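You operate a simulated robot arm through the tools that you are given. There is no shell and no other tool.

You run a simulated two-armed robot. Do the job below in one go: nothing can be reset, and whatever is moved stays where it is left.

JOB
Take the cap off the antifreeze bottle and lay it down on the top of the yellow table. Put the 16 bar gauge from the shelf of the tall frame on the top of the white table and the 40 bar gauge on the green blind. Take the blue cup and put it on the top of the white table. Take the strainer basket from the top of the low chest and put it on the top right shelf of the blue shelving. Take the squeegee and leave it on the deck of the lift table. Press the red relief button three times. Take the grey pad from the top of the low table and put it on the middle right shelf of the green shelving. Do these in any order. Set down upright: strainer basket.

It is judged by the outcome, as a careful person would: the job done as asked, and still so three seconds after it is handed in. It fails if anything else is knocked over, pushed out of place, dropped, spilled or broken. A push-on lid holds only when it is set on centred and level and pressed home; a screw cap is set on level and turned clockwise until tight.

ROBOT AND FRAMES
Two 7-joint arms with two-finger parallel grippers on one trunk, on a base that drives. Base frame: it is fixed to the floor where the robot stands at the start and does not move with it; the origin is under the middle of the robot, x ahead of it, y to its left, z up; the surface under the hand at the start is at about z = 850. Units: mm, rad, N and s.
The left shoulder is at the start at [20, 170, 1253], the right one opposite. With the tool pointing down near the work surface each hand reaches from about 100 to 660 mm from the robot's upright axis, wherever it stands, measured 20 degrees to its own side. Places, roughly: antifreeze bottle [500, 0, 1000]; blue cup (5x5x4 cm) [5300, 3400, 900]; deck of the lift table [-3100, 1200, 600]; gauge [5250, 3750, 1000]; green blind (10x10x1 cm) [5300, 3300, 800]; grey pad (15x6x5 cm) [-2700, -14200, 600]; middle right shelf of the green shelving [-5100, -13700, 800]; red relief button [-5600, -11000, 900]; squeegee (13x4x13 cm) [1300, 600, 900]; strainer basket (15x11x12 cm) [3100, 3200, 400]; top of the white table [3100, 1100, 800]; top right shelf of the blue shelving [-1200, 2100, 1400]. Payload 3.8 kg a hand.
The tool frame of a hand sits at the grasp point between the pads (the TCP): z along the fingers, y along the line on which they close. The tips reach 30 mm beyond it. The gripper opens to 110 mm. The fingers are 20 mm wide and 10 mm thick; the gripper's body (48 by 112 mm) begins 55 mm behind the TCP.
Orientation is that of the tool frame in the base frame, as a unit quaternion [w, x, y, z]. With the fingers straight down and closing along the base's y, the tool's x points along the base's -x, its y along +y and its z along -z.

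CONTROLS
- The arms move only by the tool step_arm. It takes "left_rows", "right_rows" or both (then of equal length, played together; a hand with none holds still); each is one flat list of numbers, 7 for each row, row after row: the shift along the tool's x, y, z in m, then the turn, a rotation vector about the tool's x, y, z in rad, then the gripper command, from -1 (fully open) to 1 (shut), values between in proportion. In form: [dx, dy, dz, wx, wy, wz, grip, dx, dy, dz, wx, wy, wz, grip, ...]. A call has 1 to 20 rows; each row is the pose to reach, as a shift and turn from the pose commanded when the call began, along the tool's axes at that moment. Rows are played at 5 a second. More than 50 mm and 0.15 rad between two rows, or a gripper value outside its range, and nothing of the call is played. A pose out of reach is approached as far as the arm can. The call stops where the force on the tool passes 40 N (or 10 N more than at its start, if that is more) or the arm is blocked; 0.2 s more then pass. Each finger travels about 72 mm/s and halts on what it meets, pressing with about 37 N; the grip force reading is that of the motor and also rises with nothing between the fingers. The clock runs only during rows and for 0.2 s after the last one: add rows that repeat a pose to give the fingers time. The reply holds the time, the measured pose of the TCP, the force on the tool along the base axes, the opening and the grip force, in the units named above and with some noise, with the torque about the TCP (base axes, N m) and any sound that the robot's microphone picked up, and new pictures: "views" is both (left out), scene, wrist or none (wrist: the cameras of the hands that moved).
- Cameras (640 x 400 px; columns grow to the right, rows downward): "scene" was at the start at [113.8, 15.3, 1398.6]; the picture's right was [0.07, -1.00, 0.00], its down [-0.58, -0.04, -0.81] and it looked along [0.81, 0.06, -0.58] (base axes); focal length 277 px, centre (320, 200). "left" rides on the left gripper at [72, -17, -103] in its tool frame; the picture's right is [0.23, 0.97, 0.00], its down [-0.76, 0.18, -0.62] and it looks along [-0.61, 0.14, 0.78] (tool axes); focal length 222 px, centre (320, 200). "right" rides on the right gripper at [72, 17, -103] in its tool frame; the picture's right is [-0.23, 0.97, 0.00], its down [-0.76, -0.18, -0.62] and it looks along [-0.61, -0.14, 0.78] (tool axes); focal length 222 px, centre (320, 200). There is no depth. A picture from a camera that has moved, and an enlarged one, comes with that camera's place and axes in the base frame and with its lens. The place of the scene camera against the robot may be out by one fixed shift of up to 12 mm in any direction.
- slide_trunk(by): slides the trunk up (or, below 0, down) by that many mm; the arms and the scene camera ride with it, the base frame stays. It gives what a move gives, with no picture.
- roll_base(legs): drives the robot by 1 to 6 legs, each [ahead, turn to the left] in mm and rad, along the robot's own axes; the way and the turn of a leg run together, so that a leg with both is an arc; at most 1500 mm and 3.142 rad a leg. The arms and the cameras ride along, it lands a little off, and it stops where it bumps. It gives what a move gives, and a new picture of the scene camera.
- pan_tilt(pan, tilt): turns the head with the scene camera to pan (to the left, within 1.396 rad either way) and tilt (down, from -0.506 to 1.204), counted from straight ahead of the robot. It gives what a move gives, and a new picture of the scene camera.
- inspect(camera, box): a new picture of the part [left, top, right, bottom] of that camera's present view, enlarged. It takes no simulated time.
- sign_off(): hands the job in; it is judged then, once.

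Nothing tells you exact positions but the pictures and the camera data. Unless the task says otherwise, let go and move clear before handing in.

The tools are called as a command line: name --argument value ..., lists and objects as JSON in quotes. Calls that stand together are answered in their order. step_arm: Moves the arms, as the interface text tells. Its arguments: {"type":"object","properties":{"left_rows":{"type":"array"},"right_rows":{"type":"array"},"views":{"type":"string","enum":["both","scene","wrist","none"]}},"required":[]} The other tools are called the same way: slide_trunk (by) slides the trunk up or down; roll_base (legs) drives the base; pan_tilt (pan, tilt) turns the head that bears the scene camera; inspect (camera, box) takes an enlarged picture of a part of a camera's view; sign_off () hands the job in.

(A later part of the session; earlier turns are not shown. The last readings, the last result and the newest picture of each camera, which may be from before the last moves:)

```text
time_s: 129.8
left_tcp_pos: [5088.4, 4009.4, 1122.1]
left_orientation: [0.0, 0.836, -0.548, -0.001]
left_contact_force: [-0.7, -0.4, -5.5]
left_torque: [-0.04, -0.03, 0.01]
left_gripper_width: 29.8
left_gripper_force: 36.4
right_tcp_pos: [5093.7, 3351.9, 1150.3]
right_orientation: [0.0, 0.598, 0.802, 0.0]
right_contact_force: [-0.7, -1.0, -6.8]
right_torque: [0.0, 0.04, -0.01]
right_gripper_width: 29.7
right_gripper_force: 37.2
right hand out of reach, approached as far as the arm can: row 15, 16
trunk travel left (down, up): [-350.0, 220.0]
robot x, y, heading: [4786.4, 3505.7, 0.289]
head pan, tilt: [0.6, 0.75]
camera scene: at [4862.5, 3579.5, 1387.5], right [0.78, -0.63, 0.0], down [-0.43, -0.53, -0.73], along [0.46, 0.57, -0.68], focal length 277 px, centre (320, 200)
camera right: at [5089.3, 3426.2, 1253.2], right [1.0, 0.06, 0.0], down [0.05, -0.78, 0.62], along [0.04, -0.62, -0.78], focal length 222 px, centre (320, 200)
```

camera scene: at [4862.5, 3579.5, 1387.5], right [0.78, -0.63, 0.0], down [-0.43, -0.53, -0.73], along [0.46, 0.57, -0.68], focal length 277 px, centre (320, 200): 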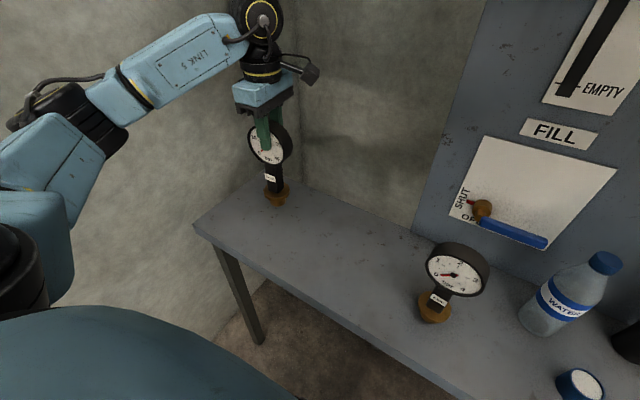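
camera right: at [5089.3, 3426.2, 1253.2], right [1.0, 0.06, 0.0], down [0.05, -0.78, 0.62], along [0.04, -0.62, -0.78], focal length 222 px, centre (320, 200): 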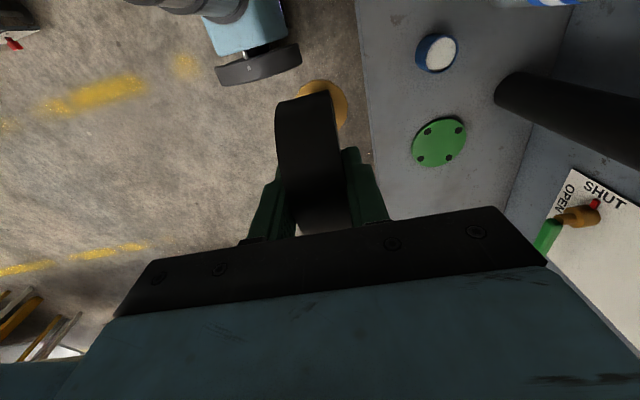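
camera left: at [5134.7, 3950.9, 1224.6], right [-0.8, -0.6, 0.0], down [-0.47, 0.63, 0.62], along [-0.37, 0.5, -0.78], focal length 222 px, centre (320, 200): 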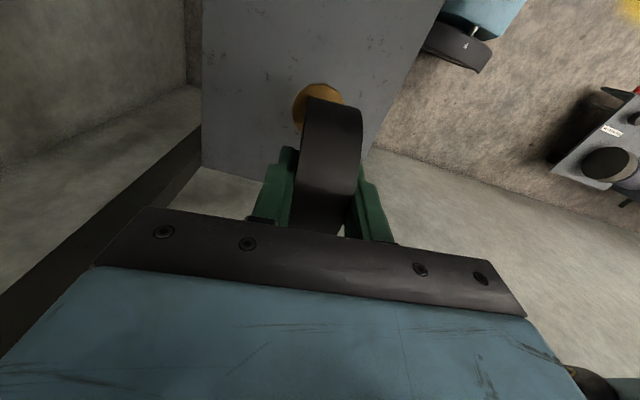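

Both gauges are in hand, and the right wrist camera shows the blind at about (5322, 3259) and the cup at (5253, 3400). I back off, shift right along the shelf and turn to face the blind.

roll_base --legs '[[-320, 0], [0, -1.56], [473, 0], [0, 1.568]]'

pan_tilt --pan 0.1 --tilt 0.6

```text
time_s: 142.0
left_tcp_pos: [4918.4, 3471.7, 1121.9]
left_orientation: [0.0, 0.841, -0.541, -0.001]
left_contact_force: [-0.4, -0.4, -6.0]
left_torque: [-0.02, -0.04, 0.01]
left_gripper_width: 29.8
left_gripper_force: 36.5
right_tcp_pos: [4935.4, 2815.2, 1149.1]
right_orientation: [-0.001, 0.591, 0.807, -0.001]
right_contact_force: [-0.4, 0.4, -6.0]
right_torque: [0.03, -0.01, 0.01]
right_gripper_width: 29.8
right_gripper_force: 37.4
trunk travel left (down, up): [-350.0, 220.0]
robot x, y, heading: [4624.1, 2959.7, 0.312]
head pan, tilt: [0.6, 0.75]
camera scene: at [4699.9, 3039.0, 1387.3], right [0.79, -0.62, 0.0], down [-0.42, -0.54, -0.73], along [0.45, 0.58, -0.68], focal length 277 px, centre (320, 200)
```

scene: 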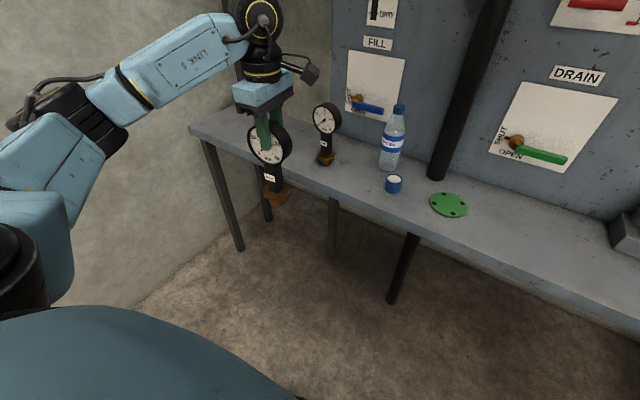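

```text
time_s: 142.9
left_tcp_pos: [4918.9, 3473.4, 1122.3]
left_orientation: [0.001, 0.841, -0.541, 0.0]
left_contact_force: [-0.2, 0.3, -5.1]
left_torque: [-0.03, -0.03, 0.01]
left_gripper_width: 29.6
left_gripper_force: 36.8
right_tcp_pos: [4935.8, 2814.8, 1149.8]
right_orientation: [-0.001, 0.591, 0.807, 0.0]
right_contact_force: [0.2, -1.4, -5.8]
right_torque: [0.04, 0.0, -0.02]
right_gripper_width: 29.8
right_gripper_force: 37.1
trunk travel left (down, up): [-350.0, 220.0]
robot x, y, heading: [4620.8, 2962.8, 0.309]
head pan, tilt: [0.099, 0.6]
camera scene: at [4730.1, 3008.6, 1400.2], right [0.4, -0.92, 0.0], down [-0.52, -0.22, -0.82], along [0.76, 0.33, -0.57], focal length 277 px, centre (320, 200)
```

scene: 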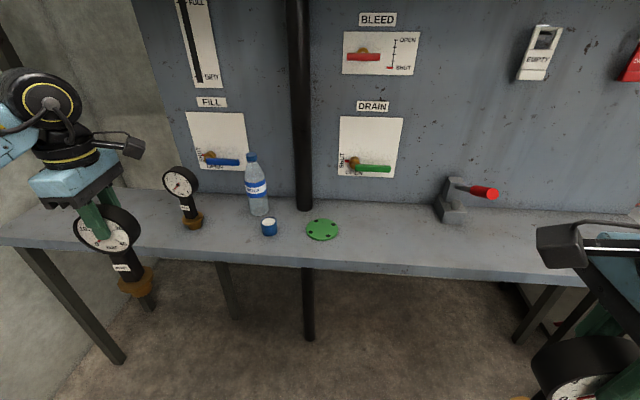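

I'm lined up with the blind. Before closing in, I pull the left hand with the 40 bar gauge to the middle so it won't meet the 4 bar gauge or the water bottle.

step_arm --left_rows '[0.0367, 0.0218, 0, 0, 0, 0, 1, 0.0734, 0.0437, 0, 0, 0, 0, 1, 0.11, 0.0655, 0, 0, 0, 0, 1, 0.1467, 0.0873, 0, 0, 0, 0, 1, 0.1834, 0.1091, 0, 0, 0, 0, 1, 0.2201, 0.131, 0, 0, 0, 0, 1, 0.2567, 0.1528, 0, 0, 0, 0, 1, 0.2934, 0.1746, 0, 0, 0, 0, 1]' --views "none"

roll_base --legs '[[305, -0.012]]'

```text
time_s: 144.7
left_tcp_pos: [4878.8, 3130.7, 1122.0]
left_orientation: [-0.001, 0.841, -0.541, -0.001]
left_contact_force: [0.1, -1.3, -5.6]
left_torque: [-0.06, 0.0, 0.03]
left_gripper_width: 29.9
left_gripper_force: 37.2
right_tcp_pos: [4935.7, 2813.6, 1149.8]
right_orientation: [0.0, 0.591, 0.807, 0.0]
right_contact_force: [-0.1, -0.2, -6.2]
right_torque: [0.01, 0.0, -0.01]
right_gripper_width: 29.9
right_gripper_force: 37.2
trunk travel left (down, up): [-350.0, 220.0]
robot x, y, heading: [4626.7, 2960.8, 0.314]
head pan, tilt: [0.099, 0.6]
```

```text
time_s: 146.8
left_tcp_pos: [5171.1, 3221.2, 1122.7]
left_orientation: [0.001, 0.839, -0.544, -0.001]
left_contact_force: [0.6, 0.3, -6.7]
left_torque: [-0.07, -0.03, -0.02]
left_gripper_width: 29.8
left_gripper_force: 36.3
right_tcp_pos: [5221.7, 2902.4, 1148.8]
right_orientation: [-0.001, 0.594, 0.805, -0.001]
right_contact_force: [0.3, 0.3, -6.3]
right_torque: [0.05, -0.02, -0.01]
right_gripper_width: 29.8
right_gripper_force: 37.4
trunk travel left (down, up): [-350.0, 220.0]
robot x, y, heading: [4910.6, 3048.1, 0.301]
head pan, tilt: [0.099, 0.6]
camera scene: at [5019.0, 3097.3, 1400.2], right [0.39, -0.92, 0.0], down [-0.52, -0.22, -0.82], along [0.76, 0.32, -0.57], focal length 277 px, centre (320, 200)
```

scene: 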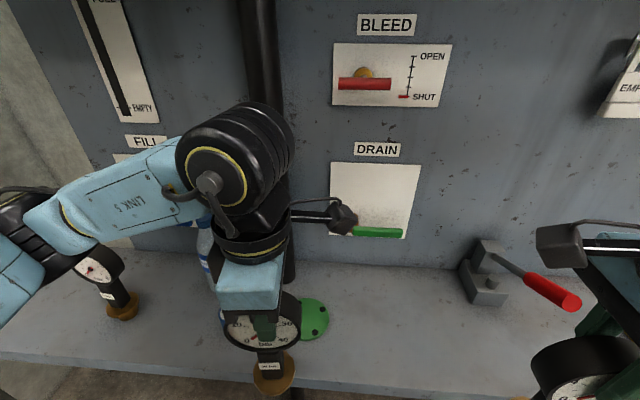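

I'm in place. I look with the left wrist camera at the blind and the hanging gauge.

inspect --camera "left" --box '[0, 0, 640, 400]'

inspect --camera "right" --box '[0, 0, 640, 400]'

inspect --camera "scene" --box '[180, 200, 380, 400]'

```text
1.00 times, centred on (320, 200) of left (not enlarged: the box is as wide or as high as the picture)
camera zoom: at [5216.1, 3160.9, 1224.3], right [-0.8, -0.6, 0.0], down [-0.47, 0.62, 0.62], along [-0.38, 0.5, -0.78], focal length 222 px, centre (320, 200)
```

zoom: 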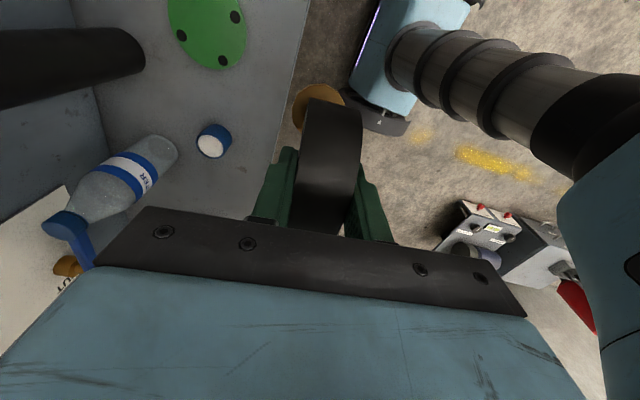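

```text
1.00 times, centred on (320, 200) of right (not enlarged: the box is as wide or as high as the picture)
camera zoom: at [5217.2, 2977.1, 1253.0], right [1.0, 0.07, 0.0], down [0.05, -0.78, 0.62], along [0.04, -0.62, -0.78], focal length 222 px, centre (320, 200)
```

zoom: 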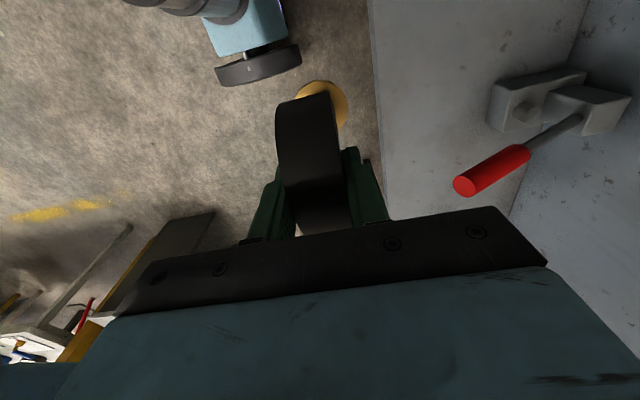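

```text
2.00 times, centred on (280, 300) of scene
camera zoom: at [5019.0, 3097.3, 1400.2], right [0.39, -0.92, 0.0], down [-0.52, -0.22, -0.82], along [0.76, 0.32, -0.57], focal length 555 px, centre (400, 0)
```

zoom: 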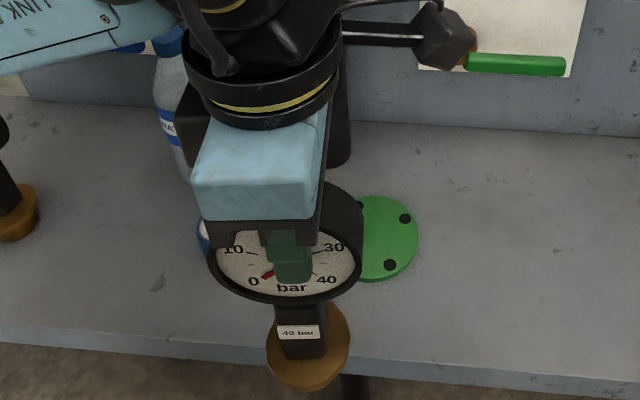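

The blind's centre works out at about (5327, 3257). I move the gauge forward over it at the present height and check before lowering.

step_arm --left_rows '[0.0078, -0.0392, 0, 0, 0, 0, 1, 0.0155, -0.0785, 0, 0, 0, 0, 1, 0.0233, -0.1177, 0, 0, 0, 0, 1, 0.031, -0.1569, 0, 0, 0, 0, 1, 0.031, -0.1569, 0, 0, 0, 0, 1]' --views "both"

inspect --camera "scene" --box '[240, 130, 400, 290]'

inspect --camera "left" --box '[240, 30, 440, 200]'

```text
time_s: 147.9
left_tcp_pos: [5325.8, 3255.5, 1121.3]
left_orientation: [0.0, 0.839, -0.544, 0.0]
left_contact_force: [-0.2, 0.6, -6.7]
left_torque: [-0.02, 0.0, 0.02]
left_gripper_width: 30.0
left_gripper_force: 37.2
right_tcp_pos: [5220.6, 2902.1, 1150.6]
right_orientation: [0.0, 0.594, 0.804, -0.001]
right_contact_force: [0.4, 0.4, -5.8]
right_torque: [0.05, -0.01, 0.01]
right_gripper_width: 29.6
right_gripper_force: 36.9
trunk travel left (down, up): [-350.0, 220.0]
robot x, y, heading: [4908.2, 3049.1, 0.298]
head pan, tilt: [0.099, 0.6]
camera scene: at [5017.8, 3097.3, 1400.3], right [0.39, -0.92, 0.0], down [-0.52, -0.22, -0.83], along [0.76, 0.32, -0.56], focal length 277 px, centre (320, 200)
camera left: at [5371.4, 3196.5, 1224.2], right [-0.8, -0.6, 0.0], down [-0.47, 0.62, 0.62], along [-0.38, 0.5, -0.78], focal length 222 px, centre (320, 200)
```

scene: 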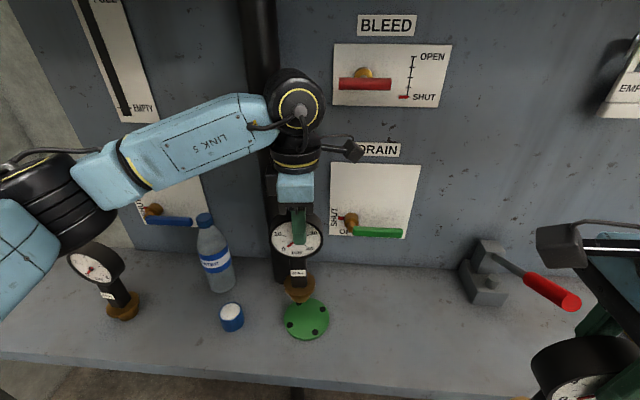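
left: 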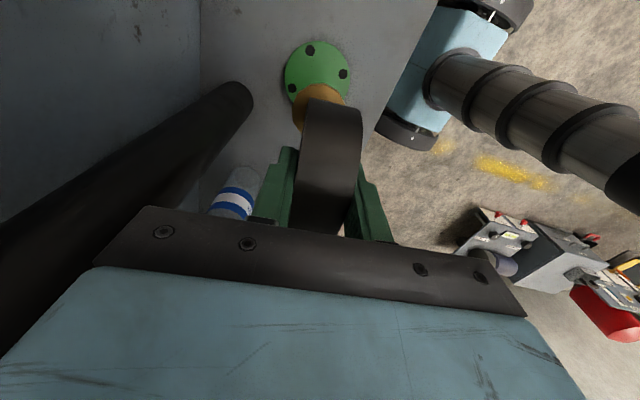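

```text
2.50 times, centred on (320, 210) of scene
camera zoom: at [5017.8, 3097.3, 1400.3], right [0.39, -0.92, 0.0], down [-0.52, -0.22, -0.83], along [0.76, 0.32, -0.56], focal length 694 px, centre (320, 175)
```

zoom: 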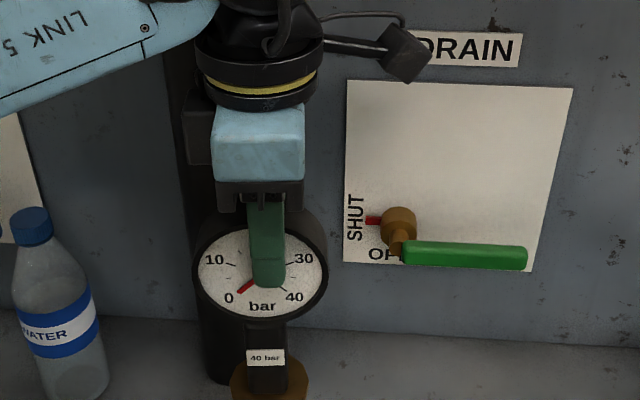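

```text
2.35 times, centred on (340, 115) of left
camera zoom: at [5371.4, 3196.5, 1224.2], right [-0.8, -0.6, 0.0], down [-0.47, 0.62, 0.62], along [-0.38, 0.5, -0.78], focal length 523 px, centre (273, 400)
```

zoom: 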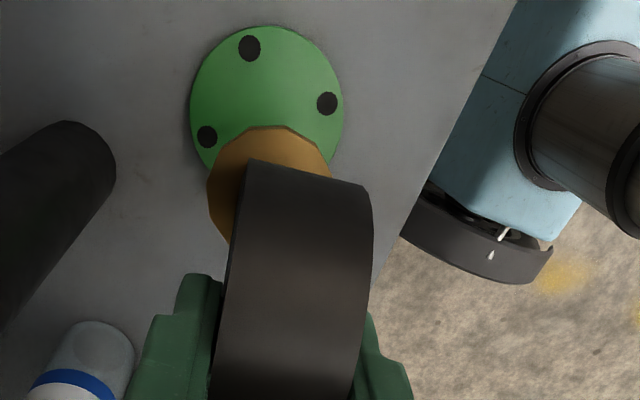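

The gauge hangs almost over the blind; the blind centre is about 9 mm more to the right and a few millimetres ahead. I correct and lower to just above it.

step_arm --left_rows '[0.0093, -0.0013, 0.01, 0, 0, 0, 1, 0.0093, -0.0013, 0.03, 0, 0, 0, 1, 0.0093, -0.0013, 0.05, 0, 0, 0, 1, 0.0093, -0.0013, 0.068, 0, 0, 0, 1, 0.0093, -0.0013, 0.068, 0, 0, 0, 1]' --views "wrist"

inspect --camera "scene" --box '[240, 210, 370, 350]'

inspect --camera "left" --box '[240, 30, 440, 200]'

```text
time_s: 149.2
left_tcp_pos: [5329.5, 3247.9, 1053.7]
left_orientation: [0.0, 0.839, -0.544, 0.0]
left_contact_force: [0.1, 0.5, -6.4]
left_torque: [-0.03, -0.03, 0.02]
left_gripper_width: 29.7
left_gripper_force: 36.9
right_tcp_pos: [5222.3, 2901.3, 1150.9]
right_orientation: [0.0, 0.594, 0.804, -0.002]
right_contact_force: [0.2, 0.5, -6.4]
right_torque: [0.0, 0.01, -0.03]
right_gripper_width: 29.6
right_gripper_force: 36.6
trunk travel left (down, up): [-350.0, 220.0]
robot x, y, heading: [4910.5, 3050.0, 0.3]
head pan, tilt: [0.099, 0.6]
camera left: at [5376.5, 3188.2, 1156.4], right [-0.8, -0.6, 0.0], down [-0.47, 0.62, 0.62], along [-0.38, 0.5, -0.78], focal length 222 px, centre (320, 200)
```

left: 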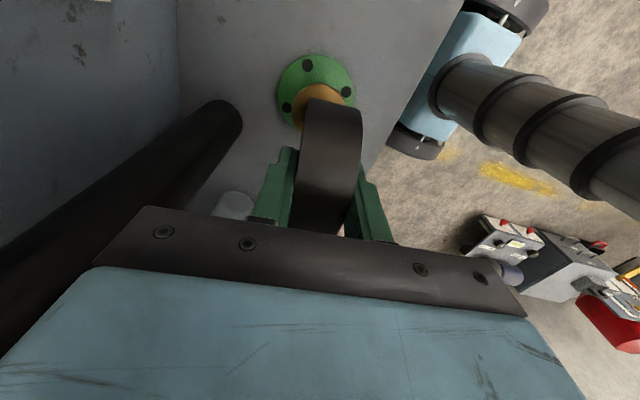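

```text
2.86 times, centred on (305, 280) of scene
camera zoom: at [5018.4, 3097.0, 1400.2], right [0.39, -0.92, 0.0], down [-0.52, -0.22, -0.82], along [0.76, 0.32, -0.57], focal length 793 px, centre (363, -29)
```

zoom: 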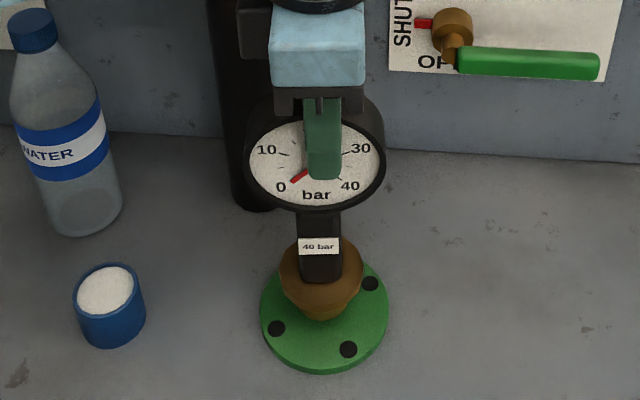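

```text
2.35 times, centred on (340, 115) of left
camera zoom: at [5376.5, 3188.2, 1156.4], right [-0.8, -0.6, 0.0], down [-0.47, 0.62, 0.62], along [-0.38, 0.5, -0.78], focal length 523 px, centre (273, 400)
```

zoom: 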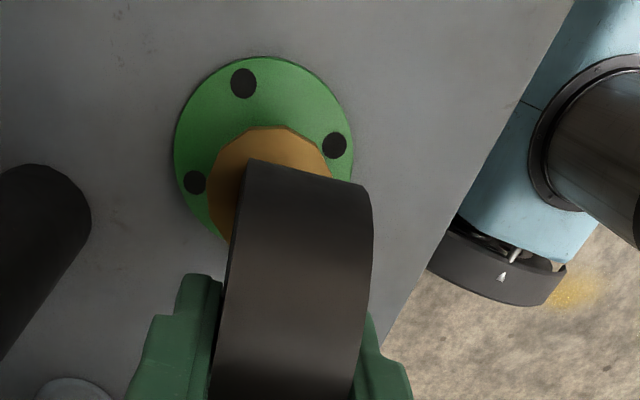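

The base is nearly centred; I nudge it 4 mm ahead and lower slowly until it touches the blind.

step_arm --left_rows '[0.0005, -0.004, 0.004, 0, 0, 0, 1, 0.0005, -0.004, 0.009, 0, 0, 0, 1, 0.0005, -0.004, 0.011, 0, 0, 0, 1, 0.0005, -0.004, 0.013, 0, 0, 0, 1, 0.0005, -0.004, 0.013, 0, 0, 0, 1]' --views "none"

inspect --camera "scene" --box '[240, 210, 370, 350]'

```text
time_s: 150.3
left_tcp_pos: [5333.9, 3248.4, 1039.6]
left_orientation: [0.001, 0.838, -0.545, -0.001]
left_contact_force: [0.3, 0.8, -6.8]
left_torque: [-0.03, -0.06, -0.02]
left_gripper_width: 30.0
left_gripper_force: 37.6
right_tcp_pos: [5222.3, 2901.5, 1149.7]
right_orientation: [-0.001, 0.594, 0.804, -0.001]
right_contact_force: [0.2, -0.4, -6.3]
right_torque: [0.01, 0.0, 0.01]
right_gripper_width: 29.8
right_gripper_force: 37.1
trunk travel left (down, up): [-350.0, 220.0]
robot x, y, heading: [4912.4, 3046.7, 0.297]
head pan, tilt: [0.099, 0.6]
```

```text
2.86 times, centred on (305, 280) of scene
camera zoom: at [5018.5, 3097.2, 1400.2], right [0.39, -0.92, 0.0], down [-0.52, -0.22, -0.82], along [0.76, 0.32, -0.57], focal length 793 px, centre (363, -29)
```

zoom: 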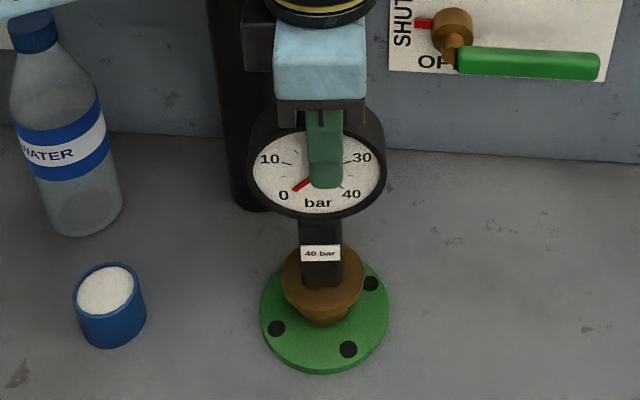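

Not yet touching (only the gauge's weight). I go down a few more millimetres.

step_arm --left_rows '[0, 0, 0.0015, 0, 0, 0, 1, 0, 0, 0.003, 0, 0, 0, 1, 0, 0, 0.003, 0, 0, 0, 1]' --views "none"

```text
time_s: 151.2
left_tcp_pos: [5332.9, 3248.7, 1037.9]
left_orientation: [-0.001, 0.839, -0.545, 0.0]
left_contact_force: [-2.0, 1.0, 5.3]
left_torque: [0.33, 0.35, -0.01]
left_gripper_width: 29.7
left_gripper_force: 37.4
right_tcp_pos: [5221.2, 2902.3, 1149.8]
right_orientation: [0.0, 0.595, 0.804, -0.001]
right_contact_force: [-0.3, -0.3, -6.1]
right_torque: [0.03, -0.01, -0.02]
right_gripper_width: 29.8
right_gripper_force: 36.7
trunk travel left (down, up): [-350.0, 220.0]
robot x, y, heading: [4911.6, 3048.7, 0.299]
head pan, tilt: [0.099, 0.6]
```

It has touched down. I open the fingers gradually, then rise straight up.

step_arm --left_rows '[0, 0, -0.001, 0, 0, 0, 0.4, 0, 0, -0.001, 0, 0, 0, 0.2, 0, 0, -0.001, 0, 0, 0, 0.0, 0, 0, -0.001, 0, 0, 0, -0.3, 0, 0, -0.02, 0, 0, 0, -0.3, 0, 0, -0.05, 0, 0, 0, -0.3, 0, 0, -0.085, 0, 0, 0, -0.5]' --views "both"

inspect --camera "scene" --box '[240, 210, 370, 350]'

```text
time_s: 152.8
left_tcp_pos: [5333.4, 3247.8, 1122.0]
left_orientation: [-0.001, 0.838, -0.545, -0.001]
left_contact_force: [-0.5, -0.1, -0.5]
left_torque: [0.02, 0.01, 0.03]
left_gripper_width: 82.6
left_gripper_force: 0.1
right_tcp_pos: [5221.7, 2901.0, 1149.7]
right_orientation: [-0.001, 0.595, 0.804, -0.001]
right_contact_force: [-1.0, -0.2, -6.2]
right_torque: [0.02, -0.03, -0.02]
right_gripper_width: 29.7
right_gripper_force: 37.0
trunk travel left (down, up): [-350.0, 220.0]
robot x, y, heading: [4914.2, 3047.8, 0.302]
head pan, tilt: [0.099, 0.6]
camera scene: at [5017.8, 3096.7, 1400.3], right [0.39, -0.92, 0.0], down [-0.52, -0.22, -0.83], along [0.76, 0.32, -0.56], focal length 277 px, centre (320, 200)
camera left: at [5379.4, 3188.6, 1225.7], right [-0.8, -0.6, 0.0], down [-0.47, 0.62, 0.62], along [-0.38, 0.5, -0.78], focal length 222 px, centre (320, 200)
```

scene: 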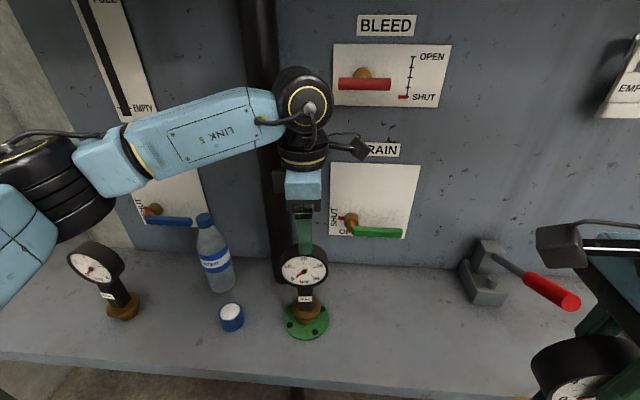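
left: 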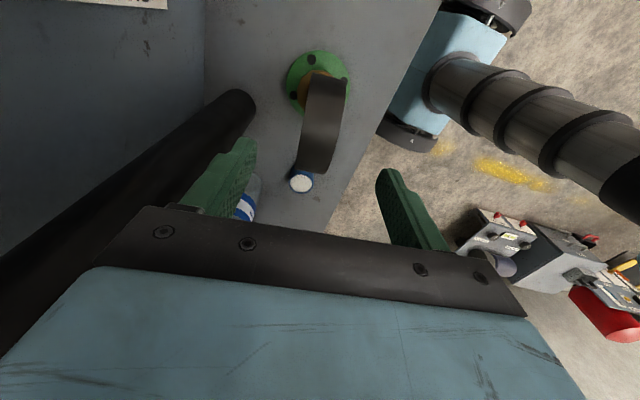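

```text
2.86 times, centred on (305, 280) of scene
camera zoom: at [5017.8, 3096.7, 1400.3], right [0.39, -0.92, 0.0], down [-0.52, -0.22, -0.83], along [0.76, 0.32, -0.56], focal length 793 px, centre (363, -29)
```

zoom: 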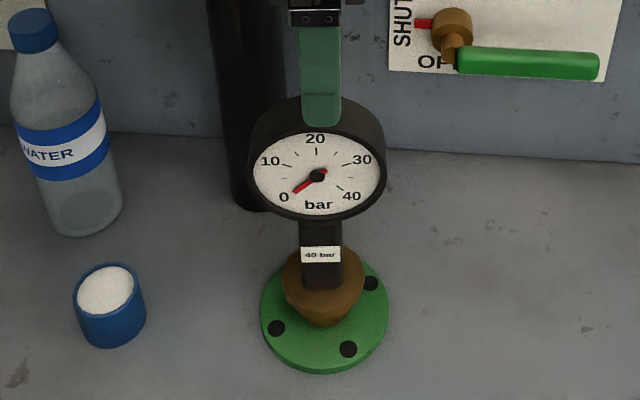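

The 40 bar gauge stands on the green blind. Next I turn the left hand and move it above the blue cup at about (5263, 3394).

step_arm --left_rows '[0, 0, -0.02, 0, 0, 0, -0.5, -0.0135, 0.0004, -0.02, 0, 0, 0.1406, -0.5, -0.027, 0.0009, -0.02, 0, 0, 0.2812, -0.5, -0.0405, 0.0013, -0.02, 0, 0, 0.4218, -0.5, -0.0541, 0.0017, -0.02, 0, 0, 0.5624, -0.5, -0.0676, 0.0022, -0.02, 0, 0, 0.703, -0.5, -0.0811, 0.0026, -0.02, 0, 0, 0.8436, -0.5, -0.0946, 0.003, 0.002, 0, 0, 0.9842, -0.7, -0.1081, 0.0035, 0.024, 0, 0, 1.1248, -1, -0.1216, 0.0039, 0.046, 0, 0, 1.2654, -1, -0.1351, 0.0043, 0.068, 0, 0, 1.406, -1, -0.1487, 0.0048, 0.09, 0, 0, 1.5466, -1, -0.1622, 0.0052, 0.112, 0, 0, 1.6872, -1, -0.1622, 0.0052, 0.112, 0, 0, 1.6872, -1]' --views "both"

inspect --camera "left" --box '[220, 60, 420, 200]'

```text
time_s: 155.8
left_tcp_pos: [5263.2, 3394.2, 1010.4]
left_orientation: [0.0, -0.149, 0.989, 0.0]
left_contact_force: [-0.1, -0.1, -0.8]
left_torque: [-0.02, 0.03, -0.01]
left_gripper_width: 110.0
left_gripper_force: 0.0
right_tcp_pos: [5222.6, 2901.8, 1149.2]
right_orientation: [-0.001, 0.594, 0.805, 0.0]
right_contact_force: [-0.1, -0.4, -5.8]
right_torque: [0.03, 0.01, -0.04]
right_gripper_width: 29.7
right_gripper_force: 37.2
trunk travel left (down, up): [-350.0, 220.0]
robot x, y, heading: [4907.2, 3047.5, 0.296]
head pan, tilt: [0.099, 0.6]
camera scene: at [5018.2, 3096.6, 1400.3], right [0.39, -0.92, 0.0], down [-0.52, -0.22, -0.82], along [0.76, 0.32, -0.57], focal length 277 px, centre (320, 200)
camera left: at [5200.3, 3356.8, 1113.0], right [-0.5, 0.86, 0.0], down [0.68, 0.39, 0.62], along [0.54, 0.32, -0.78], focal length 222 px, centre (320, 200)
```

scene: 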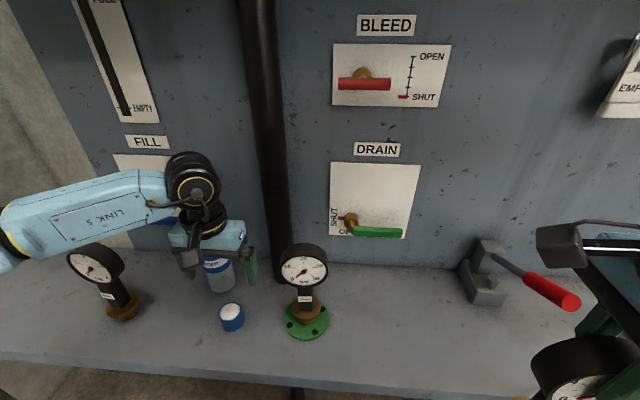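
left: 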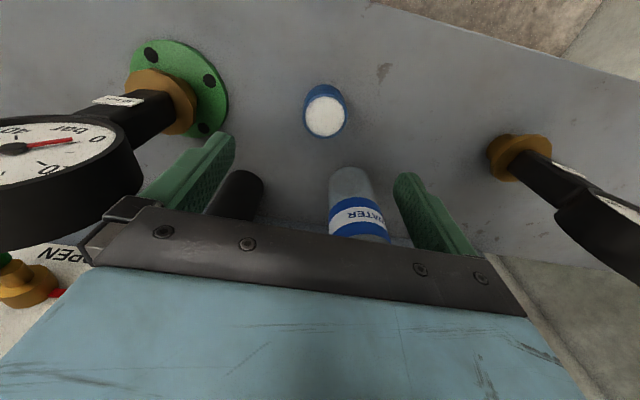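

```text
2.86 times, centred on (320, 130) of left
camera zoom: at [5200.3, 3356.8, 1113.0], right [-0.5, 0.86, 0.0], down [0.68, 0.39, 0.62], along [0.54, 0.32, -0.78], focal length 635 px, centre (320, 400)
```

zoom: 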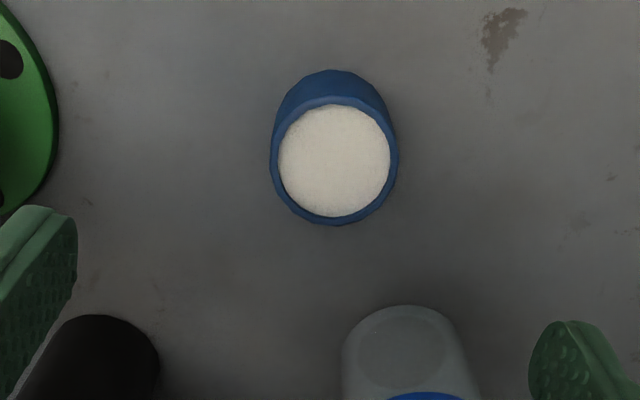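

The cup (filled with white powder) is 3 mm off the hand's centre. I correct, descend and close gently on it, keeping it level.

step_arm --left_rows '[0.0007, 0.0035, 0.03, 0, 0, 0, -1, 0.0007, 0.0035, 0.065, 0, 0, 0, -1, 0.0007, 0.0035, 0.098, 0, 0, 0, -1, 0.0007, 0.0035, 0.118, 0, 0, 0, -1, 0.0007, 0.0035, 0.118, 0, 0, 0, -0.1, 0.0007, 0.0035, 0.118, 0, 0, 0, 0.05, 0.0007, 0.0035, 0.118, 0, 0, 0, 0.15, 0.0007, 0.0035, 0.118, 0, 0, 0, 0.4, 0.0007, 0.0035, 0.118, 0, 0, 0, 1, 0.0007, 0.0035, 0.118, 0, 0, 0, 1]' --views "both"

inspect --camera "left" --box '[220, 60, 420, 200]'

```text
time_s: 157.9
left_tcp_pos: [5262.8, 3397.8, 893.0]
left_orientation: [0.0, -0.15, 0.989, 0.0]
left_contact_force: [-0.4, -0.5, -0.2]
left_torque: [-0.03, 0.0, -0.04]
left_gripper_width: 46.2
left_gripper_force: 37.3
right_tcp_pos: [5221.6, 2902.7, 1148.1]
right_orientation: [0.0, 0.594, 0.804, -0.001]
right_contact_force: [-0.4, 0.4, -6.0]
right_torque: [0.04, -0.01, 0.02]
right_gripper_width: 29.6
right_gripper_force: 36.5
trunk travel left (down, up): [-350.0, 220.0]
robot x, y, heading: [4910.2, 3047.8, 0.298]
head pan, tilt: [0.099, 0.6]
camera scene: at [5018.1, 3097.0, 1400.3], right [0.39, -0.92, 0.0], down [-0.52, -0.22, -0.82], along [0.76, 0.32, -0.57], focal length 277 px, centre (320, 200)
camera left: at [5199.0, 3360.3, 994.9], right [-0.51, 0.86, 0.0], down [0.67, 0.4, 0.62], along [0.54, 0.32, -0.78], focal length 222 px, centre (320, 200)
```

scene: 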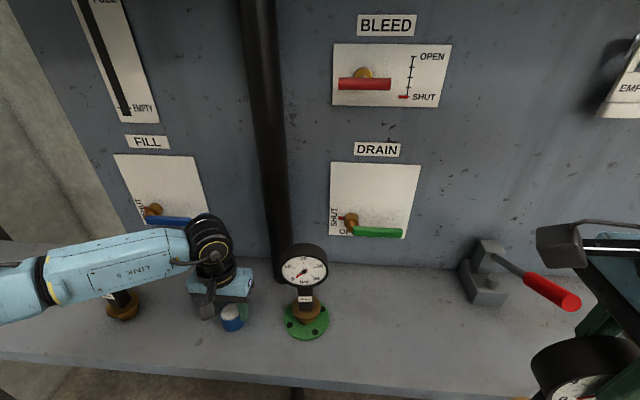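
left: 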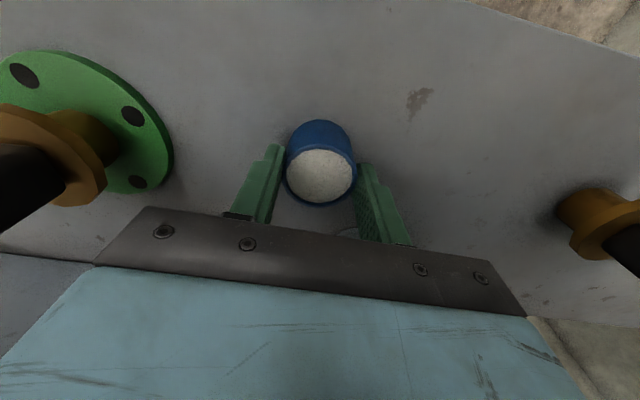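

```text
2.86 times, centred on (320, 130) of left
camera zoom: at [5199.0, 3360.3, 994.9], right [-0.51, 0.86, 0.0], down [0.67, 0.4, 0.62], along [0.54, 0.32, -0.78], focal length 635 px, centre (320, 400)
```

zoom: 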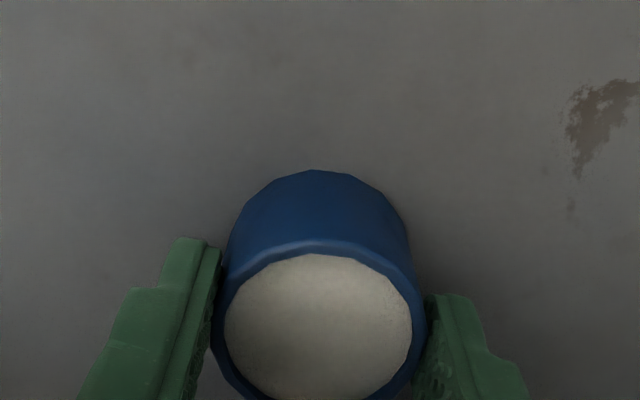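

The cup is gripped at 46 mm. I lift it straight up and check that the neighbours are untouched.

step_arm --left_rows '[0, 0, -0.01, 0, 0, 0, 1, 0, 0, -0.03, 0, 0, 0, 1, 0, 0, -0.06, 0, 0, 0, 1, 0, 0, -0.1, 0, 0, 0, 1, 0, 0, -0.14, 0, 0, 0, 1]' --views "both"

inspect --camera "scene" --box '[60, 180, 360, 360]'

```text
time_s: 159.2
left_tcp_pos: [5261.4, 3396.9, 1033.7]
left_orientation: [-0.001, -0.15, 0.989, 0.001]
left_contact_force: [-0.5, 0.5, -2.2]
left_torque: [-0.02, 0.02, -0.01]
left_gripper_width: 46.2
left_gripper_force: 36.9
right_tcp_pos: [5221.8, 2901.8, 1149.0]
right_orientation: [0.0, 0.594, 0.804, -0.001]
right_contact_force: [0.2, -0.1, -6.0]
right_torque: [0.02, -0.01, 0.01]
right_gripper_width: 29.8
right_gripper_force: 36.9
trunk travel left (down, up): [-350.0, 220.0]
robot x, y, heading: [4913.2, 3048.0, 0.298]
head pan, tilt: [0.099, 0.6]
camera scene: at [5018.0, 3096.8, 1400.3], right [0.39, -0.92, 0.0], down [-0.52, -0.22, -0.83], along [0.76, 0.32, -0.56], focal length 277 px, centre (320, 200)
camera left: at [5198.4, 3359.7, 1136.3], right [-0.51, 0.86, 0.0], down [0.67, 0.4, 0.62], along [0.54, 0.32, -0.78], focal length 222 px, centre (320, 200)
```

scene: 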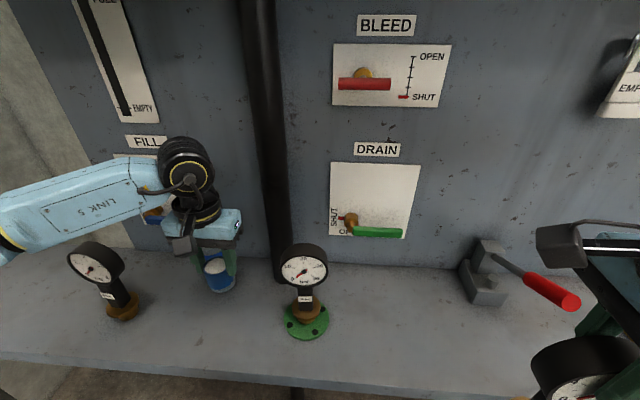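
left: 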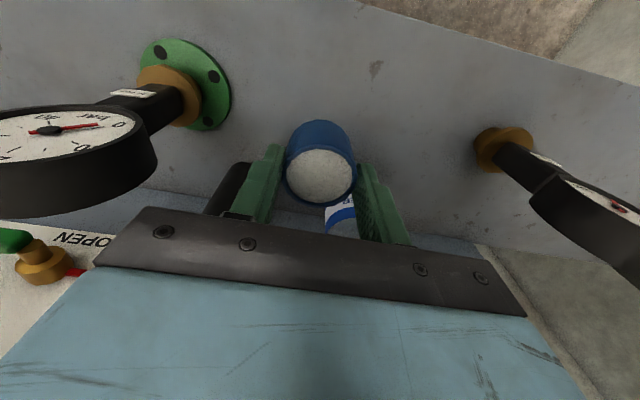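

```text
2.13 times, centred on (210, 270) of scene
camera zoom: at [5018.0, 3096.8, 1400.3], right [0.39, -0.92, 0.0], down [-0.52, -0.22, -0.83], along [0.76, 0.32, -0.56], focal length 592 px, centre (555, 51)
```

zoom: 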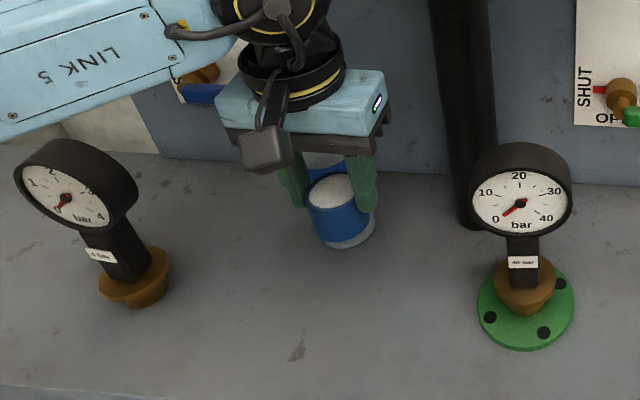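

Everything is in order: 40 bar on the blind, cup in the left hand, 16 bar gauge in the right. I tuck the cup closer, back off, turn round and drive toward the white table.

step_arm --left_rows '[0.02, 0, -0.02, 0, 0, 0, 1, 0.05, 0, -0.045, 0, 0, 0, 1, 0.08, 0, -0.07, 0, 0, 0, 1, 0.1, 0, -0.08, 0, 0, 0, 1]' --views "none"

roll_base --legs '[[-350, 0], [0, -2.929], [1500, 0], [290, 0], [0, 1.357]]'

```text
time_s: 160.2
left_tcp_pos: [5166.7, 3369.5, 1113.7]
left_orientation: [0.0, -0.151, 0.989, -0.001]
left_contact_force: [-0.6, 0.1, -0.9]
left_torque: [-0.01, 0.03, 0.01]
left_gripper_width: 46.3
left_gripper_force: 36.3
right_tcp_pos: [5221.1, 2901.5, 1149.3]
right_orientation: [0.0, 0.594, 0.804, -0.001]
right_contact_force: [0.2, -1.4, -5.7]
right_torque: [0.01, 0.0, 0.06]
right_gripper_width: 29.7
right_gripper_force: 37.2
trunk travel left (down, up): [-350.0, 220.0]
robot x, y, heading: [4910.4, 3045.2, 0.297]
head pan, tilt: [0.099, 0.6]
```

```text
time_s: 181.2
left_tcp_pos: [3347.5, 1806.0, 1114.6]
left_orientation: [0.001, 0.594, 0.805, 0.0]
left_contact_force: [1.0, -0.7, -0.8]
left_torque: [-0.01, -0.02, -0.01]
left_gripper_width: 46.0
left_gripper_force: 36.8
right_tcp_pos: [2881.5, 1751.1, 1149.8]
right_orientation: [-0.001, 0.989, 0.148, 0.0]
right_contact_force: [-0.6, 0.2, -6.6]
right_torque: [0.03, -0.03, 0.0]
right_gripper_width: 29.7
right_gripper_force: 36.8
trunk travel left (down, up): [-350.0, 220.0]
robot x, y, heading: [3026.3, 2062.5, -1.273]
head pan, tilt: [0.099, 0.6]
camera scene: at [3073.5, 1968.3, 1400.3], right [-0.92, -0.39, 0.0], down [-0.22, 0.52, -0.82], along [0.32, -0.76, -0.57], focal length 277 px, centre (320, 200)
```

scene: 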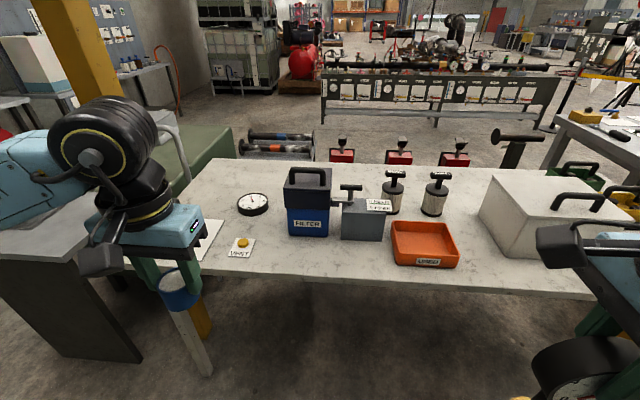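

I face the white table; there is a free strip along its front edge, in front of the FILTER box and the grey block. I zoom in to choose the spots.

inspect --camera "scene" --box '[200, 160, 480, 320]'

inspect --camera "left" --box '[0, 0, 640, 400]'

inspect --camera "right" --box '[0, 0, 640, 400]'

```text
2.29 times, centred on (340, 240) of scene
camera zoom: at [3073.5, 1968.3, 1400.3], right [-0.92, -0.39, 0.0], down [-0.22, 0.52, -0.82], along [0.32, -0.76, -0.57], focal length 634 px, centre (274, 109)
```

zoom: 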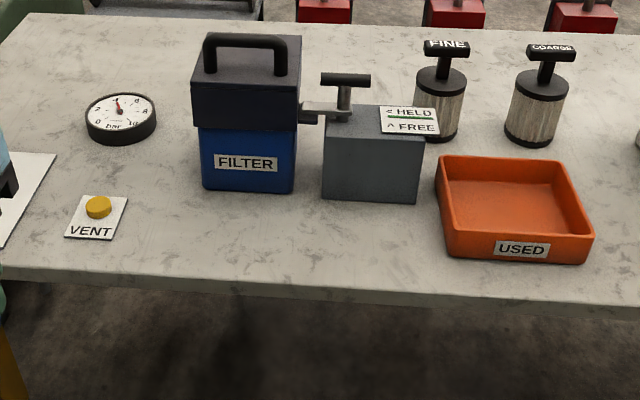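

```text
1.00 times, centred on (320, 200) of left (not enlarged: the box is as wide or as high as the picture)
camera zoom: at [3312.0, 1870.4, 1216.1], right [0.86, 0.51, 0.0], down [0.4, -0.68, 0.62], along [0.32, -0.54, -0.78], focal length 222 px, centre (320, 200)
```

zoom: 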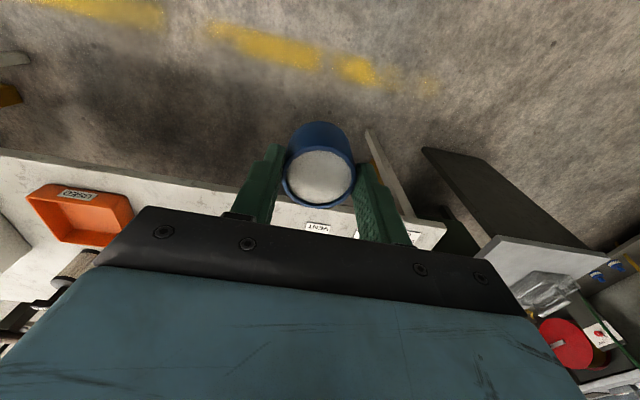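

```text
1.00 times, centred on (320, 200) of right (not enlarged: the box is as wide or as high as the picture)
camera zoom: at [2955.5, 1756.3, 1253.2], right [0.07, -1.0, 0.0], down [-0.78, -0.05, 0.62], along [-0.62, -0.04, -0.78], focal length 222 px, centre (320, 200)
```

zoom: 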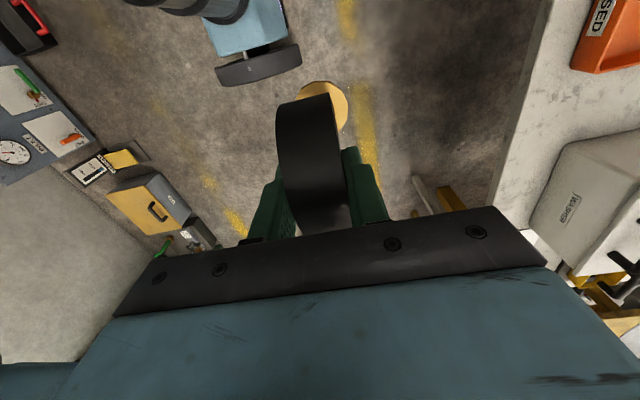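

The table top is near z ≈ 825; I choose (3177, 1414) for the gauge and (3362, 1483) for the cup. I move 230 mm closer.

roll_base --legs '[[230, 0]]'

inspect --camera "scene" --box '[120, 200, 480, 400]'

```text
time_s: 182.9
left_tcp_pos: [3417.7, 1585.2, 1113.3]
left_orientation: [-0.001, 0.592, 0.806, 0.001]
left_contact_force: [0.0, 0.1, -0.8]
left_torque: [0.03, 0.0, 0.03]
left_gripper_width: 46.3
left_gripper_force: 37.2
right_tcp_pos: [2951.1, 1529.5, 1149.3]
right_orientation: [-0.002, 0.989, 0.149, -0.001]
right_contact_force: [-0.1, 0.1, -6.0]
right_torque: [0.03, -0.04, -0.02]
right_gripper_width: 29.8
right_gripper_force: 37.3
trunk travel left (down, up): [-350.0, 220.0]
robot x, y, heading: [3095.4, 1836.9, -1.271]
head pan, tilt: [0.099, 0.6]
camera scene: at [3142.0, 1746.2, 1400.2], right [-0.92, -0.39, 0.0], down [-0.22, 0.52, -0.82], along [0.32, -0.76, -0.57], focal length 277 px, centre (320, 200)
```

scene: 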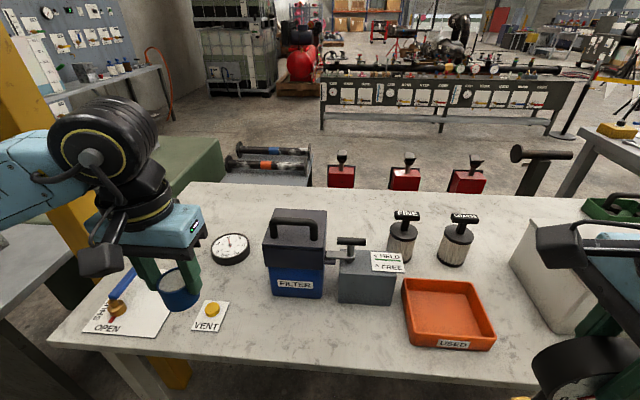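

```text
1.78 times, centred on (300, 300) of scene
camera zoom: at [3142.0, 1746.2, 1400.2], right [-0.92, -0.39, 0.0], down [-0.22, 0.52, -0.82], along [0.32, -0.76, -0.57], focal length 493 px, centre (356, 22)
```

zoom: 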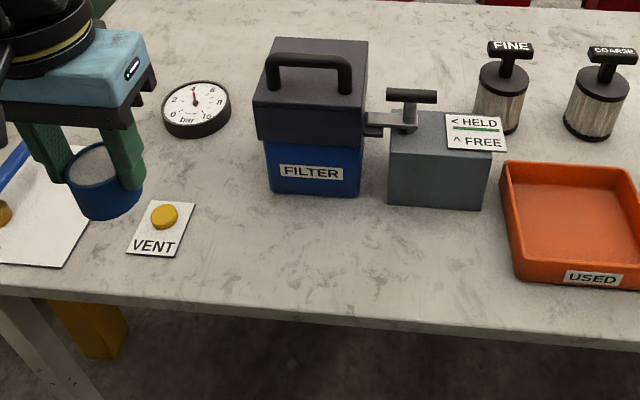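

Now I bring the 16 bar gauge over its spot in front of the grey block.

step_arm --right_rows '[0.0301, 0.031, 0, 0, 0, 0, 1, 0.0602, 0.0621, 0, 0, 0, 0, 1, 0.0903, 0.0931, 0, 0, 0, 0, 1, 0.1204, 0.1241, 0, 0, 0, 0, 1, 0.1505, 0.1552, 0, 0, 0, 0, 1, 0.1806, 0.1862, 0, 0, 0, 0, 1, 0.1806, 0.1862, 0.03, 0, 0, 0, 1, 0.1806, 0.1862, 0.07, 0, 0, 0, 1, 0.1806, 0.1862, 0.1, 0, 0, 0, 1, 0.1806, 0.1862, 0.1, 0, 0, 0, 1]' --views "both"

inspect --camera "scene" --box '[240, 200, 480, 380]'

```text
time_s: 185.1
left_tcp_pos: [3418.6, 1585.5, 1113.2]
left_orientation: [0.0, 0.592, 0.806, 0.001]
left_contact_force: [0.7, 0.0, 0.2]
left_torque: [0.0, 0.03, -0.02]
left_gripper_width: 45.9
left_gripper_force: 37.3
right_tcp_pos: [3177.5, 1402.5, 1050.2]
right_orientation: [-0.001, 0.989, 0.15, -0.001]
right_contact_force: [0.2, 0.1, -6.2]
right_torque: [0.02, -0.04, 0.02]
right_gripper_width: 29.8
right_gripper_force: 36.7
trunk travel left (down, up): [-350.0, 220.0]
robot x, y, heading: [3095.1, 1838.3, -1.272]
head pan, tilt: [0.099, 0.6]
camera scene: at [3142.1, 1747.0, 1400.3], right [-0.92, -0.39, 0.0], down [-0.22, 0.52, -0.82], along [0.32, -0.76, -0.57], focal length 277 px, centre (320, 200)
camera right: at [3252.1, 1408.8, 1153.2], right [0.07, -1.0, 0.0], down [-0.78, -0.06, 0.62], along [-0.62, -0.04, -0.78], focal length 222 px, centre (320, 200)
```

scene: 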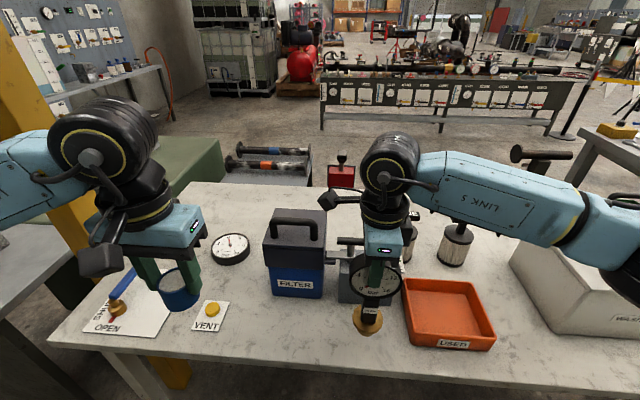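
right: 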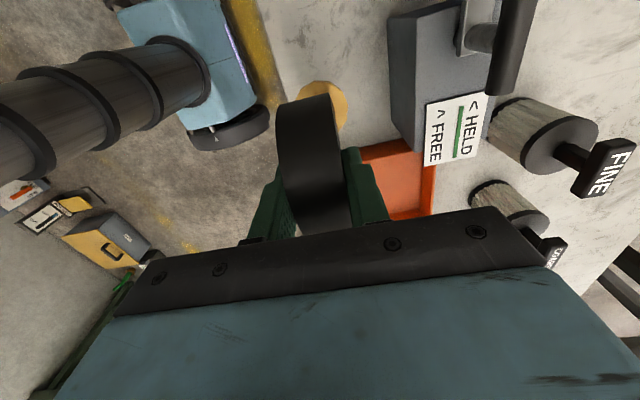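

```text
2.22 times, centred on (360, 290) of scene
camera zoom: at [3142.1, 1747.0, 1400.3], right [-0.92, -0.39, 0.0], down [-0.22, 0.52, -0.82], along [0.32, -0.76, -0.57], focal length 616 px, centre (231, 0)
```

zoom: 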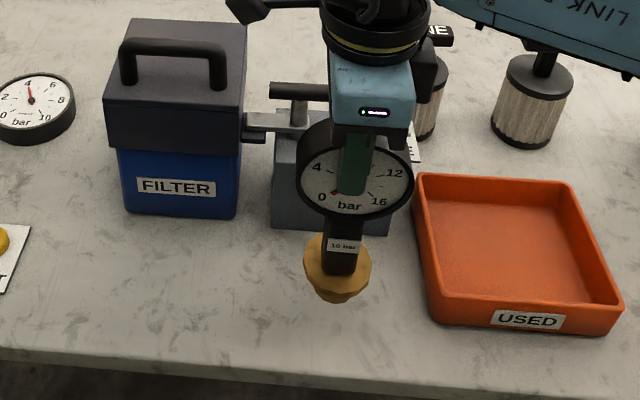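

The gauge hangs in front of the block. I lower it toward the table in small steps.

step_arm --right_rows '[0, 0, 0.012, 0, 0, 0, 1, 0, 0, 0.022, 0, 0, 0, 1, 0, 0, 0.028, 0, 0, 0, 1, 0, 0, 0.032, 0, 0, 0, 1, 0, 0, 0.032, 0, 0, 0, 1]' --views "none"

inspect --camera "scene" --box '[300, 240, 440, 360]'

```text
time_s: 186.3
left_tcp_pos: [3416.2, 1584.9, 1114.2]
left_orientation: [0.0, 0.592, 0.806, 0.001]
left_contact_force: [0.7, -0.3, -0.9]
left_torque: [0.03, -0.01, 0.02]
left_gripper_width: 46.1
left_gripper_force: 37.0
right_tcp_pos: [3178.4, 1404.1, 1017.2]
right_orientation: [0.0, 0.989, 0.149, 0.0]
right_contact_force: [0.3, 0.0, -5.8]
right_torque: [0.01, -0.02, -0.04]
right_gripper_width: 29.9
right_gripper_force: 36.7
trunk travel left (down, up): [-350.0, 220.0]
robot x, y, heading: [3097.3, 1838.6, -1.276]
head pan, tilt: [0.099, 0.6]
```

```text
3.33 times, centred on (370, 300) of scene
camera zoom: at [3141.9, 1747.0, 1400.3], right [-0.92, -0.39, 0.0], down [-0.22, 0.52, -0.82], along [0.32, -0.76, -0.57], focal length 925 px, centre (153, -133)
```

zoom: 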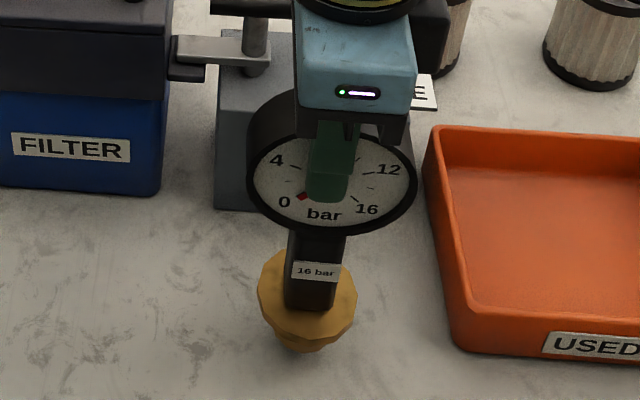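

Still free. I continue lowering.

step_arm --right_rows '[0, 0, 0.003, 0, 0, 0, 1, 0, 0, 0.006, 0, 0, 0, 1, 0, 0, 0.006, 0, 0, 0, 1]' --views "none"

```text
time_s: 187.1
left_tcp_pos: [3418.2, 1585.5, 1113.7]
left_orientation: [0.0, 0.592, 0.806, 0.0]
left_contact_force: [-0.2, -0.9, -0.7]
left_torque: [0.02, -0.02, 0.0]
left_gripper_width: 45.9
left_gripper_force: 36.9
right_tcp_pos: [3178.6, 1404.5, 1011.0]
right_orientation: [-0.001, 0.989, 0.15, 0.0]
right_contact_force: [0.0, -0.4, -5.9]
right_torque: [0.02, -0.01, -0.02]
right_gripper_width: 29.7
right_gripper_force: 36.5
trunk travel left (down, up): [-350.0, 220.0]
robot x, y, heading: [3096.3, 1838.2, -1.27]
head pan, tilt: [0.099, 0.6]
```

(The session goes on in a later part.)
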